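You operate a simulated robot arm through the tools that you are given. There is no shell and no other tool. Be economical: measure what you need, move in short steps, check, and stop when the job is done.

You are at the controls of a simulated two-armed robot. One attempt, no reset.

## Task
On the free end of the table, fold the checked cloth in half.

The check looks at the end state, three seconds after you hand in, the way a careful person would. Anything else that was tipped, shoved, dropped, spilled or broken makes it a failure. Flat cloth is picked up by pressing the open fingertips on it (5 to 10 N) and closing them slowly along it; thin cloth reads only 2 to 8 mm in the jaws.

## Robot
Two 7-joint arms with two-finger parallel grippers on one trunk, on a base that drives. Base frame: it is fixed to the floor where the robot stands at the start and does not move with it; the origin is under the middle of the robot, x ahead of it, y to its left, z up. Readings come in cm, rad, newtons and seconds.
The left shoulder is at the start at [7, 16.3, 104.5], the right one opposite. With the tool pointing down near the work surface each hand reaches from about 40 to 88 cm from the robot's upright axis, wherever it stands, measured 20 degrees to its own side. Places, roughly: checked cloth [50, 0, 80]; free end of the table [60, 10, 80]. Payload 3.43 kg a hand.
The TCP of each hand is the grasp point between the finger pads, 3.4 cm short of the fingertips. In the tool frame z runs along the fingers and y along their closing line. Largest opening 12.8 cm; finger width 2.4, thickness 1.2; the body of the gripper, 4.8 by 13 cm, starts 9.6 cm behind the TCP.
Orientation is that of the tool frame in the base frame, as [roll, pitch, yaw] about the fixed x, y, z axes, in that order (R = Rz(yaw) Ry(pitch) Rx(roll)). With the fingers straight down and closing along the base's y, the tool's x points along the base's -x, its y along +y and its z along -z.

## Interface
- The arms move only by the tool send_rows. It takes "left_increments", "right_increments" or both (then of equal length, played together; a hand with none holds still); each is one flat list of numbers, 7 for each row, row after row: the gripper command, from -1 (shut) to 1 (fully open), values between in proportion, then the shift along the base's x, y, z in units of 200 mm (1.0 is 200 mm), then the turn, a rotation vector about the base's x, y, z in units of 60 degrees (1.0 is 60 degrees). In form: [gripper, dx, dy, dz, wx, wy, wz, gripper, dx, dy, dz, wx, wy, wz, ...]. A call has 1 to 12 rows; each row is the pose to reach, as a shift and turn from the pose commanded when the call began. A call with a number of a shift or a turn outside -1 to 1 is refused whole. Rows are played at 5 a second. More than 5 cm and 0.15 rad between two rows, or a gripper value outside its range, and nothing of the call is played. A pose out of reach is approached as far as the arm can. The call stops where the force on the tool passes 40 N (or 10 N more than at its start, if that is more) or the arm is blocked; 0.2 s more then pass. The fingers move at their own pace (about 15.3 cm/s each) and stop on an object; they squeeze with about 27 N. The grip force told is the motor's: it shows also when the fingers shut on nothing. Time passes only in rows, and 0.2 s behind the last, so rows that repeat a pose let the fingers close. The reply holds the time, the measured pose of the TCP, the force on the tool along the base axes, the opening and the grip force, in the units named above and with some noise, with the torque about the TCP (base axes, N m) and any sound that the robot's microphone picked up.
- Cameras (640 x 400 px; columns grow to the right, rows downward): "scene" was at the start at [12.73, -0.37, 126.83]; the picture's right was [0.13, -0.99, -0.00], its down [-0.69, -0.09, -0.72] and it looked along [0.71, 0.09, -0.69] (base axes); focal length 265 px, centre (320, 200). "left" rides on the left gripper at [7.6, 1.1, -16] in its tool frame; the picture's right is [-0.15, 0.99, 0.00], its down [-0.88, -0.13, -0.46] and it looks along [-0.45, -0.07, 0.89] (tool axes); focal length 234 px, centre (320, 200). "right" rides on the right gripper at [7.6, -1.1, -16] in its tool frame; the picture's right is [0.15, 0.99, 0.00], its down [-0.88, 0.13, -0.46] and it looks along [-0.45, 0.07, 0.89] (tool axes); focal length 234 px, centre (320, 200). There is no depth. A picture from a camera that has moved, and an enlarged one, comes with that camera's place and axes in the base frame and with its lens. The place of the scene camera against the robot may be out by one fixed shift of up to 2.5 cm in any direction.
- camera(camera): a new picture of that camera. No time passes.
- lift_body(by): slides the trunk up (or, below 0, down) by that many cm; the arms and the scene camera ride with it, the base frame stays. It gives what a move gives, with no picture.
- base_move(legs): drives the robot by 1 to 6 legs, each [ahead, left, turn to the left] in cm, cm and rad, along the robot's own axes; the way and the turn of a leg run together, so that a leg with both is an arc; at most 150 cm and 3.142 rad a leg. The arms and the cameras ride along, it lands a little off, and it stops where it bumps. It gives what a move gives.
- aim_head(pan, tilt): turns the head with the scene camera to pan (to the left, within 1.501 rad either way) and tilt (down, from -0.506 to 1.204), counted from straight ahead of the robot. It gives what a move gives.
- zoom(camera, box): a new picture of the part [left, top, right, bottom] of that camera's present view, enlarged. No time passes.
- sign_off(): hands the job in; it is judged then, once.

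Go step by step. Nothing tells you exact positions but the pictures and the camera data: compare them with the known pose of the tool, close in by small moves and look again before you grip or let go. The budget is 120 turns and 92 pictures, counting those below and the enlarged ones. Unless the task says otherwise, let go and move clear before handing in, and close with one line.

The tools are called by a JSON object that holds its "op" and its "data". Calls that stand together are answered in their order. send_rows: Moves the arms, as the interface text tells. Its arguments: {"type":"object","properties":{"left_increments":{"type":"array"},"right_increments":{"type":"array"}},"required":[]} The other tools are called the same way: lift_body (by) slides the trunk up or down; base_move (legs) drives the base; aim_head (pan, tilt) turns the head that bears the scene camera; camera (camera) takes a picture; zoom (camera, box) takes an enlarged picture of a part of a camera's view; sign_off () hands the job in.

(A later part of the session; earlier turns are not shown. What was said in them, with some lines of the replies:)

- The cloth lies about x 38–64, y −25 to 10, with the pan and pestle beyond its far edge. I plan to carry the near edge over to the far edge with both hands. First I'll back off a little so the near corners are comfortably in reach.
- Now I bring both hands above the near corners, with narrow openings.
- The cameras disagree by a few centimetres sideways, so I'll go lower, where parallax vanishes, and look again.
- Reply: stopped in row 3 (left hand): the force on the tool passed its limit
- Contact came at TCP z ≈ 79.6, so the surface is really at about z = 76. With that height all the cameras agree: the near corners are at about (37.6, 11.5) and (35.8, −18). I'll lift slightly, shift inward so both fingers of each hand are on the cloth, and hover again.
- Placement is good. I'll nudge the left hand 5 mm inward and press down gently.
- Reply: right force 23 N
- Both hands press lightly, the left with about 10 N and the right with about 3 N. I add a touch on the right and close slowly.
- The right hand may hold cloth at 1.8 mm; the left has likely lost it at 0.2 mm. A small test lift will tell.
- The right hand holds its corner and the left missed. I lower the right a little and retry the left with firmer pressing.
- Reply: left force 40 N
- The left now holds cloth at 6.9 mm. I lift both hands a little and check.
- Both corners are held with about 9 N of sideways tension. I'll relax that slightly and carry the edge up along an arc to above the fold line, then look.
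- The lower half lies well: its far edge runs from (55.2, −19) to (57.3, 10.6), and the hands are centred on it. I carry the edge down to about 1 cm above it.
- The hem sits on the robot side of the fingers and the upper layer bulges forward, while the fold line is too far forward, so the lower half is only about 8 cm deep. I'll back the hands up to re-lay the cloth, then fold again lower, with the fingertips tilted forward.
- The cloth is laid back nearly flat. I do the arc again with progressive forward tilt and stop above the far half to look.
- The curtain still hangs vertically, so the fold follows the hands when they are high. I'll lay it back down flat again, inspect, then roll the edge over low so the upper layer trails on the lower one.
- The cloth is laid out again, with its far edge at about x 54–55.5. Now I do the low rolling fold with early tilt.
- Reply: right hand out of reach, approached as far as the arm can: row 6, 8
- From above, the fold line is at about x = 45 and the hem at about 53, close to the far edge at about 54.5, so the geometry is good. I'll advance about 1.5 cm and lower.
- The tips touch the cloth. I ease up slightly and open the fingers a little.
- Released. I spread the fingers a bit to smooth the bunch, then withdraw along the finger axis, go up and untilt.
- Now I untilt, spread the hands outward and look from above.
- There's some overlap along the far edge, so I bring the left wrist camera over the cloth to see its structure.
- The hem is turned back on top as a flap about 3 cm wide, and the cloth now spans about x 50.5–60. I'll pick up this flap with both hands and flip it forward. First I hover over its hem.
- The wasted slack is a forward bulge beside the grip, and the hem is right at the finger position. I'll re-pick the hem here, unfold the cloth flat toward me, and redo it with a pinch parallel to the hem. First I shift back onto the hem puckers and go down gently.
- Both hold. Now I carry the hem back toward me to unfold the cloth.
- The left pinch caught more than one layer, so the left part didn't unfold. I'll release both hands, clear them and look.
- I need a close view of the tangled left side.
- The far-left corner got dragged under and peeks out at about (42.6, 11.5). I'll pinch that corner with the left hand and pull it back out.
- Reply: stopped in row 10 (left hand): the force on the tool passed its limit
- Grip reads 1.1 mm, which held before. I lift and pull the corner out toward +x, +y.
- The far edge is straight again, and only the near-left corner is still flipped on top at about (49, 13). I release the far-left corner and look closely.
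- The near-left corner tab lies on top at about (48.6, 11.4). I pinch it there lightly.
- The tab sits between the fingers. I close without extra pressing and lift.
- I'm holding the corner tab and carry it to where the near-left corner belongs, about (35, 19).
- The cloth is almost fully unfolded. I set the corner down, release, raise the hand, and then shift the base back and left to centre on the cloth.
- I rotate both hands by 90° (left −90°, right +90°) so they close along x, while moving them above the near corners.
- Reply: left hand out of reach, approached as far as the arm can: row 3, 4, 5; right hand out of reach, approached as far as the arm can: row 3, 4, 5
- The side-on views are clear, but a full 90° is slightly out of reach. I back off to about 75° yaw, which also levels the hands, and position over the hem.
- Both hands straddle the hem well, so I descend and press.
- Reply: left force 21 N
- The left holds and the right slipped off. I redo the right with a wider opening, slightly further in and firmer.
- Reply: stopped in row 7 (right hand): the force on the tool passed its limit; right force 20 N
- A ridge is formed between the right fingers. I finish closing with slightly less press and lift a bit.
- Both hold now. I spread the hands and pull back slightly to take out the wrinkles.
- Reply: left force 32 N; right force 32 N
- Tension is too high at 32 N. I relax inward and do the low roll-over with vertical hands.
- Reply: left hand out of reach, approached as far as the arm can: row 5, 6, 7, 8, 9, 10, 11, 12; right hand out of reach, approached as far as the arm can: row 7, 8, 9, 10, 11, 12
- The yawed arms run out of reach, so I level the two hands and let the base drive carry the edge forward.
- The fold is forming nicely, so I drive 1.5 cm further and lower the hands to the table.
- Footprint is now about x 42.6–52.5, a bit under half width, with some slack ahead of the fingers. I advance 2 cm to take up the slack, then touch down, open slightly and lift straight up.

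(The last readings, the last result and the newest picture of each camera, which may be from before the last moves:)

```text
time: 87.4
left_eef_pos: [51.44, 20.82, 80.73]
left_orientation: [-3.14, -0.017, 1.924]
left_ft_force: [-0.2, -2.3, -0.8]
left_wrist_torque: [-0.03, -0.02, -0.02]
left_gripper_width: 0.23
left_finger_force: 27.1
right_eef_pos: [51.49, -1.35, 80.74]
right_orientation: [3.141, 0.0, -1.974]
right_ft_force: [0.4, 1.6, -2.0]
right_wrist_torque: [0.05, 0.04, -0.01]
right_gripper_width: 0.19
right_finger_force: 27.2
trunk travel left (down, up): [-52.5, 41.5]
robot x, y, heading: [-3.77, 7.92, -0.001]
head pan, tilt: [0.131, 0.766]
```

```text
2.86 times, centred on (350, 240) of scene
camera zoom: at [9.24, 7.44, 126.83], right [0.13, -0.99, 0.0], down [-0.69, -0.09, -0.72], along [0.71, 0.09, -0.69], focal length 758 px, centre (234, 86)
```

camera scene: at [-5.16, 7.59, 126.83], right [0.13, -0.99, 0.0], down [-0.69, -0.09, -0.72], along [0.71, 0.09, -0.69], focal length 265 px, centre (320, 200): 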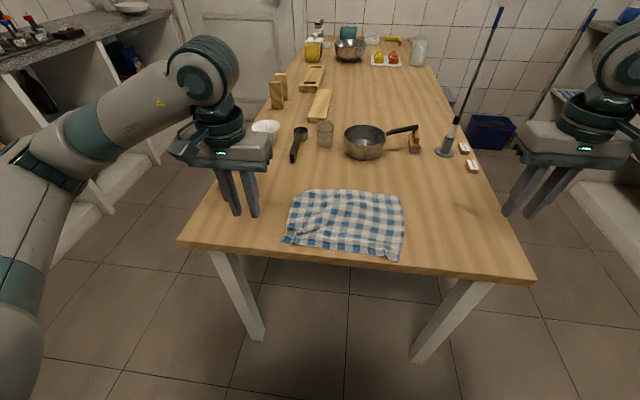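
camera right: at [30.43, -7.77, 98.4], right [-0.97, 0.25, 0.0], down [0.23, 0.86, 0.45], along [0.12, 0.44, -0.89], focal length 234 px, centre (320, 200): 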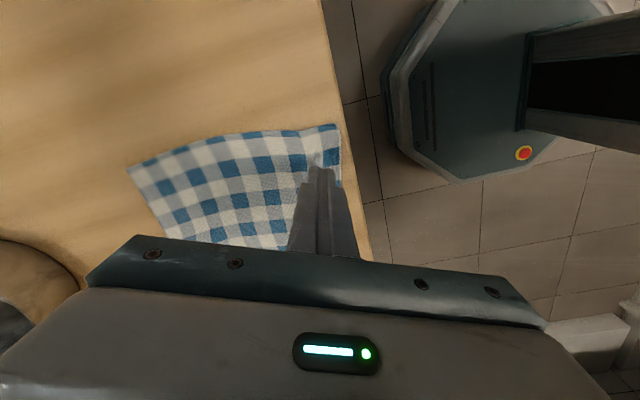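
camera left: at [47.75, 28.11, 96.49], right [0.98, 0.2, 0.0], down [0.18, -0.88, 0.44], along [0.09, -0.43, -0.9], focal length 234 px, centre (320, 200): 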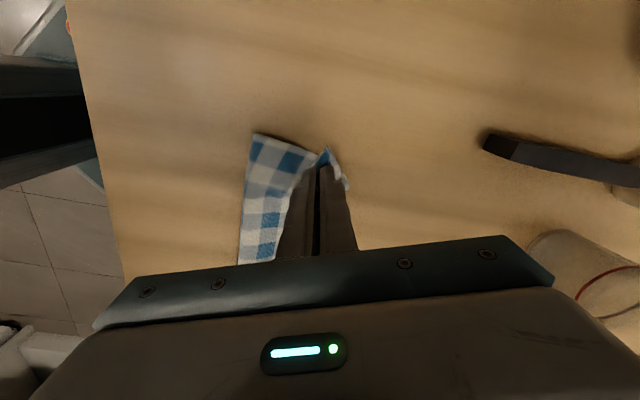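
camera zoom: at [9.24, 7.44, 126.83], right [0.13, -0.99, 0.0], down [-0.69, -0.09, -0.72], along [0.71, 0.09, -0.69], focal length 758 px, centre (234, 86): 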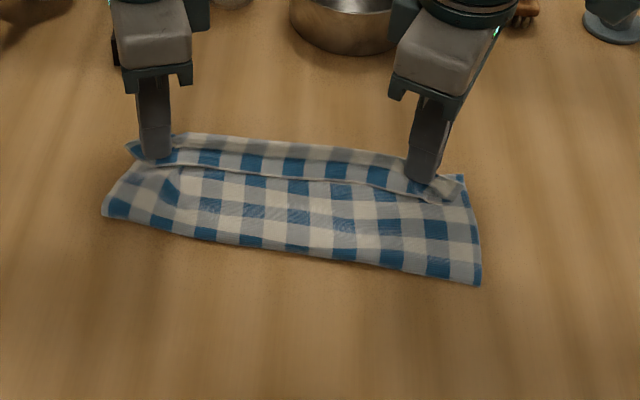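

The footprint is now about 11 cm deep, half the original 22 cm. I touch down, open slightly and lift straight up.

{"op": "send_rows", "data": {"left_increments": [-1, 0, 0, -0.03, 0, 0, 0, -1, 0, 0, -0.04, 0, 0, 0, -0.95, 0, 0, -0.04, 0, 0, 0, -0.9, 0, 0, -0.04, 0, 0, 0, -0.85, 0, 0, -0.035, 0, 0, 0, -0.82, 0, 0, 0, 0, 0, 0, -0.82, 0, 0, 0.06, 0, 0, 0, -0.82, 0, 0, 0.2, 0, 0, 0, -0.82, 0, 0, 0.4, 0, 0, 0], "right_increments": [-1, 0, 0, -0.03, 0, 0, 0, -1, 0, 0, -0.04, 0, 0, 0, -0.95, 0, 0, -0.04, 0, 0, 0, -0.9, 0, 0, -0.04, 0, 0, 0, -0.85, 0, 0, -0.035, 0, 0, 0, -0.82, 0, 0, 0, 0, 0, 0, -0.82, 0, 0, 0.06, 0, 0, 0, -0.82, 0, 0, 0.2, 0, 0, 0, -0.82, 0, 0, 0.4, 0, 0, 0]}}

{"op": "zoom", "data": {"camera": "scene", "box": [240, 170, 460, 310]}}

```text
time: 89.4
left_eef_pos: [51.24, 20.86, 88.66]
left_orientation: [-3.139, -0.015, 1.923]
left_ft_force: [0.0, -0.4, 0.2]
left_wrist_torque: [0.04, -0.04, -0.01]
left_gripper_width: 1.16
left_finger_force: 0.0
right_eef_pos: [51.38, -1.14, 89.03]
right_orientation: [-3.14, -0.001, -1.977]
right_ft_force: [-0.2, 0.2, 0.0]
right_wrist_torque: [0.01, -0.05, 0.03]
right_gripper_width: 1.14
right_finger_force: 0.0
trunk travel left (down, up): [-52.5, 41.5]
robot x, y, heading: [-3.53, 7.98, -0.005]
head pan, tilt: [0.131, 0.766]
```

```text
2.86 times, centred on (350, 240) of scene
camera zoom: at [9.08, 7.42, 126.83], right [0.13, -0.99, 0.0], down [-0.69, -0.09, -0.72], along [0.72, 0.09, -0.69], focal length 758 px, centre (234, 86)
```

zoom: 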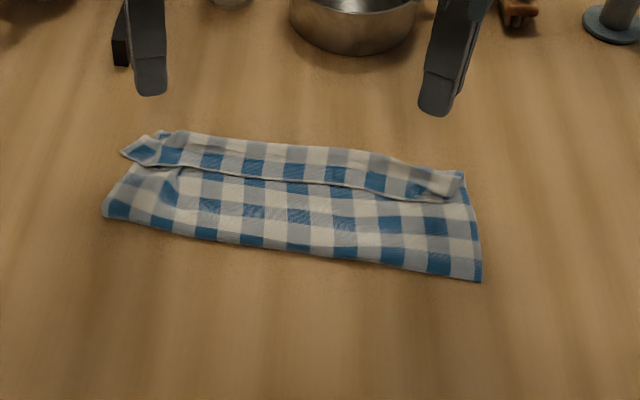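

The fold looks good: full width, about 11 cm deep. I check the far strip from the left hand's side camera.

{"op": "zoom", "data": {"camera": "left", "box": [180, 80, 440, 250]}}

```text
2.35 times, centred on (310, 165) of left
camera zoom: at [49.86, 27.95, 104.82], right [0.98, 0.2, 0.0], down [0.18, -0.88, 0.44], along [0.09, -0.43, -0.9], focal length 551 px, centre (344, 282)
```

zoom: 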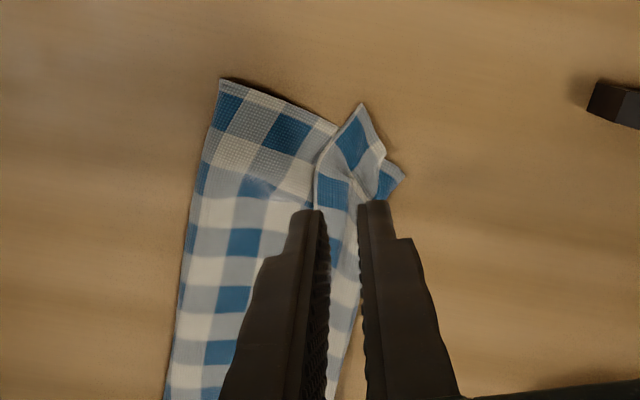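

The upper hem is still turned back as a strip about 3.7 cm wide. I'll try to unroll it by lightly touching it with closed fingertips near the hem and sweeping forward. First I come down to contact.

{"op": "send_rows", "data": {"left_increments": [-1, -0.02, -0.02, -0.1, 0, 0, 0, -1, -0.02, -0.02, -0.25, 0, 0, 0, -1, -0.02, -0.02, -0.38, 0, 0, 0, -1, -0.02, -0.02, -0.42, 0, 0, 0, -1, -0.02, -0.02, -0.43, 0, 0, 0], "right_increments": [-1, -0.025, 0, -0.1, 0, 0, 0, -1, -0.025, 0, -0.25, 0, 0, 0, -1, -0.025, 0, -0.39, 0, 0, 0, -1, -0.025, 0, -0.435, 0, 0, 0, -1, -0.025, 0, -0.445, 0, 0, 0]}}

```text
time: 90.6
left_eef_pos: [50.99, 20.4, 80.11]
left_orientation: [-3.139, -0.016, 1.921]
left_ft_force: [-0.5, -1.1, 0.2]
left_wrist_torque: [-0.04, -0.01, -0.01]
left_gripper_width: 0.0
left_finger_force: 27.0
right_eef_pos: [50.95, -1.13, 79.86]
right_orientation: [-3.141, 0.001, -1.976]
right_ft_force: [-0.1, -0.3, 0.9]
right_wrist_torque: [-0.05, -0.02, 0.0]
right_gripper_width: 0.02
right_finger_force: 26.8
trunk travel left (down, up): [-52.5, 41.5]
robot x, y, heading: [-3.19, 7.89, -0.002]
head pan, tilt: [0.131, 0.766]
```

{"op": "send_rows", "data": {"left_increments": [-1, 0, 0, -0.01, 0, 0, 0, -1, 0, 0, -0.018, 0, 0, 0, -1, 0, 0, -0.018, 0, 0, 0], "right_increments": [-1, 0, 0, -0.004, 0, 0, 0, -1, 0, 0, -0.007, 0, 0, 0, -1, 0, 0, -0.007, 0, 0, 0]}}

```text
time: 91.4
left_eef_pos: [51.0, 20.36, 79.84]
left_orientation: [-3.14, -0.015, 1.924]
left_ft_force: [0.5, -0.2, 1.7]
left_wrist_torque: [-0.02, -0.06, 0.0]
left_gripper_width: 0.0
left_finger_force: 27.1
right_eef_pos: [50.86, -1.28, 79.77]
right_orientation: [3.141, 0.0, -1.977]
right_ft_force: [0.3, 0.2, 1.3]
right_wrist_torque: [0.01, 0.04, 0.01]
right_gripper_width: 0.01
right_finger_force: 27.3
trunk travel left (down, up): [-52.5, 41.5]
robot x, y, heading: [-3.64, 8.03, -0.003]
head pan, tilt: [0.131, 0.766]
```

Light contact is made. I press half a millimetre more and sweep forward 5 cm with the base.

{"op": "send_rows", "data": {"left_increments": [-1, 0, 0, -0.003, 0, 0, 0], "right_increments": [-1, 0, 0, -0.003, 0, 0, 0]}}

{"op": "base_move", "data": {"legs": [[5, 0, 0]]}}

{"op": "zoom", "data": {"camera": "scene", "box": [240, 170, 460, 310]}}

```text
time: 91.8
left_eef_pos: [51.01, 20.5, 79.76]
left_orientation: [-3.141, -0.016, 1.924]
left_ft_force: [0.1, -1.7, 1.9]
left_wrist_torque: [0.0, 0.01, -0.01]
left_gripper_width: 0.01
left_finger_force: 27.1
right_eef_pos: [51.0, -1.25, 79.77]
right_orientation: [-3.141, 0.001, -1.975]
right_ft_force: [0.2, -0.1, 0.9]
right_wrist_torque: [0.01, 0.01, 0.03]
right_gripper_width: 0.0
right_finger_force: 27.3
trunk travel left (down, up): [-52.5, 41.5]
robot x, y, heading: [-3.78, 8.02, -0.005]
head pan, tilt: [0.131, 0.766]
```

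```text
time: 92.7
left_eef_pos: [55.94, 20.47, 79.7]
left_orientation: [-3.139, -0.017, 1.924]
left_ft_force: [-1.9, 0.6, 8.5]
left_wrist_torque: [-0.05, 0.0, 0.03]
left_gripper_width: 0.0
left_finger_force: 26.6
right_eef_pos: [56.04, -1.21, 79.76]
right_orientation: [3.139, 0.001, -1.976]
right_ft_force: [0.4, 0.1, 0.1]
right_wrist_torque: [0.03, 0.03, 0.0]
right_gripper_width: 0.0
right_finger_force: 26.9
trunk travel left (down, up): [-52.5, 41.5]
robot x, y, heading: [1.61, 7.54, -0.008]
head pan, tilt: [0.131, 0.766]
```

```text
2.86 times, centred on (350, 240) of scene
camera zoom: at [14.25, 7.42, 126.81], right [0.13, -0.99, 0.0], down [-0.69, -0.09, -0.72], along [0.71, 0.09, -0.69], focal length 758 px, centre (234, 86)
```

zoom: 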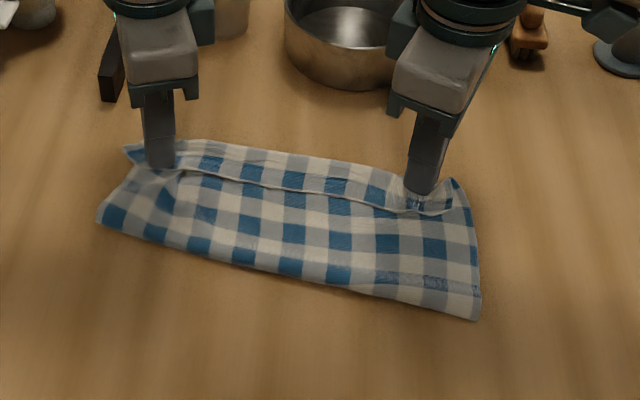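

The strip moved along with the upper layer rather than unrolling. I raise the hands and look closely.

{"op": "send_rows", "data": {"left_increments": [-1, 0, 0, 0.1, 0, 0, 0, -1, 0, 0, 0.3, 0, 0, 0, -1, 0, 0.1, 0.5, 0, 0, 0, -1, 0, 0.2, 0.6, 0, 0, 0], "right_increments": [-1, 0, 0, 0.1, 0, 0, 0, -1, 0, 0, 0.3, 0, 0, 0, -1, 0, -0.1, 0.5, 0, 0, 0, -1, 0, -0.2, 0.6, 0, 0, 0]}}

{"op": "zoom", "data": {"camera": "left", "box": [160, 80, 480, 260]}}

```text
time: 93.7
left_eef_pos: [55.95, 23.68, 91.01]
left_orientation: [-3.139, -0.018, 1.927]
left_ft_force: [0.6, 0.1, -1.3]
left_wrist_torque: [0.03, 0.03, 0.02]
left_gripper_width: 0.01
left_finger_force: 26.9
left hand out of reach, approached as far as the arm can: row 4
right_eef_pos: [56.11, -5.51, 91.54]
right_orientation: [3.14, 0.002, -1.974]
right_ft_force: [-0.7, 0.3, -0.7]
right_wrist_torque: [0.01, -0.01, -0.01]
right_gripper_width: 0.02
right_finger_force: 27.2
trunk travel left (down, up): [-52.5, 41.5]
robot x, y, heading: [1.5, 7.94, -0.0]
head pan, tilt: [0.131, 0.766]
```

```text
2.00 times, centred on (320, 170) of left
camera zoom: at [54.58, 30.85, 107.16], right [0.98, 0.21, 0.0], down [0.19, -0.88, 0.44], along [0.09, -0.43, -0.9], focal length 468 px, centre (320, 260)
```

zoom: 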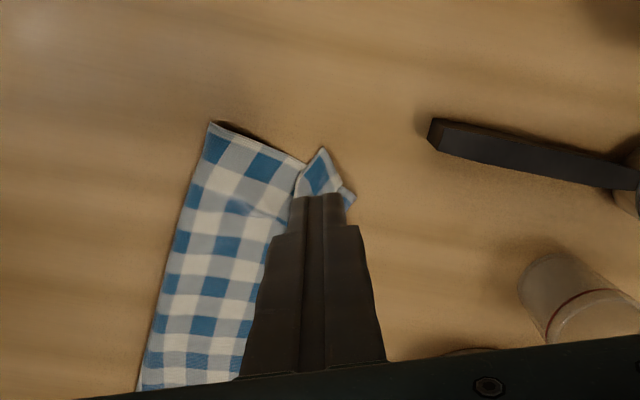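

The cloth lies folded at about half depth, with hem and far edge within a few centimetres. More fiddling risks undoing it, so I move the hands clear and check the whole scene.

{"op": "send_rows", "data": {"left_increments": [-1, -0.1, 0, 0.1, 0, 0, 0.1, -1, -0.2, 0.05, 0.2, 0, 0, 0.2, -1, -0.3, 0.1, 0.3, 0, 0, 0.3, -1, -0.4, 0.15, 0.3, 0, 0, 0.4, -1, -0.4, 0.2, 0.3, 0, 0, 0.5], "right_increments": [-1, -0.1, -0.1, 0.1, 0, 0, -0.1, -1, -0.2, -0.25, 0.2, 0, 0, -0.2, -1, -0.3, -0.4, 0.3, 0, 0, -0.3, -1, -0.4, -0.55, 0.3, 0, 0, -0.4, -1, -0.4, -0.7, 0.3, 0, 0, -0.5]}}

{"op": "camera", "data": {"camera": "scene"}}

```text
time: 94.9
left_eef_pos: [47.67, 27.54, 97.19]
left_orientation: [-3.14, -0.016, 2.449]
left_ft_force: [-0.9, 0.0, -0.3]
left_wrist_torque: [0.0, -0.01, -0.05]
left_gripper_width: 0.02
left_finger_force: 26.9
right_eef_pos: [47.85, -19.3, 97.61]
right_orientation: [3.141, 0.002, -2.499]
right_ft_force: [1.2, -0.8, 0.0]
right_wrist_torque: [-0.03, 0.0, -0.01]
right_gripper_width: 0.01
right_finger_force: 27.1
trunk travel left (down, up): [-52.5, 41.5]
robot x, y, heading: [1.91, 7.89, 0.0]
head pan, tilt: [0.131, 0.766]
```

```text
3 pictures are left
camera scene: at [14.13, 7.37, 126.83], right [0.13, -0.99, 0.0], down [-0.69, -0.09, -0.72], along [0.71, 0.09, -0.69], focal length 265 px, centre (320, 200)
```

scene: 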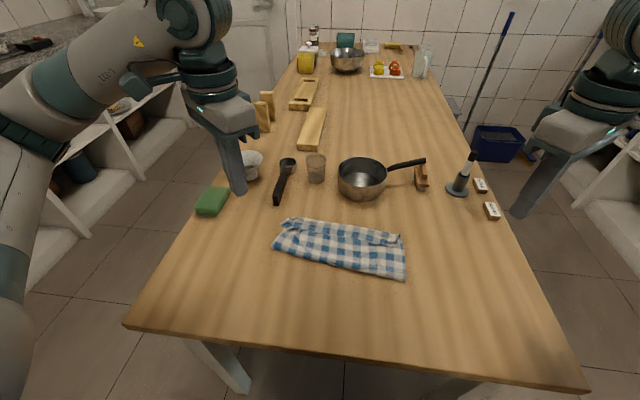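

Nothing else is disturbed. One enlarged look at the cloth will settle it.

{"op": "zoom", "data": {"camera": "scene", "box": [260, 205, 420, 290]}}

```text
4.00 times, centred on (340, 248) of scene
camera zoom: at [14.13, 7.37, 126.83], right [0.13, -0.99, 0.0], down [-0.69, -0.09, -0.72], along [0.71, 0.09, -0.69], focal length 1061 px, centre (240, 10)
```

zoom: 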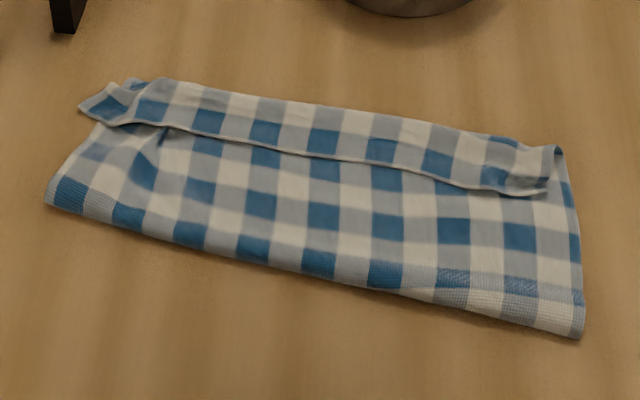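

The hem lies within about 2 cm of the opposite edge, by estimate, and the footprint is about half. The hands are empty and clear and nothing else has moved, so I hand in.

{"op": "sign_off", "data": {}}

```text
The job is handed in.
```

I folded the checked cloth roughly in half on the free end of the table, but it is not a neat fold. Its footprint is about half the original. About 4 cm of the upper hem is turned back on top. The hem should be within about 2 cm of the opposite edge, but I estimated that because the lower edge is hidden. The lower layer may be only about 6 cm deep instead of 11. Both hands are empty and clear, and nothing else looked moved in the last picture.
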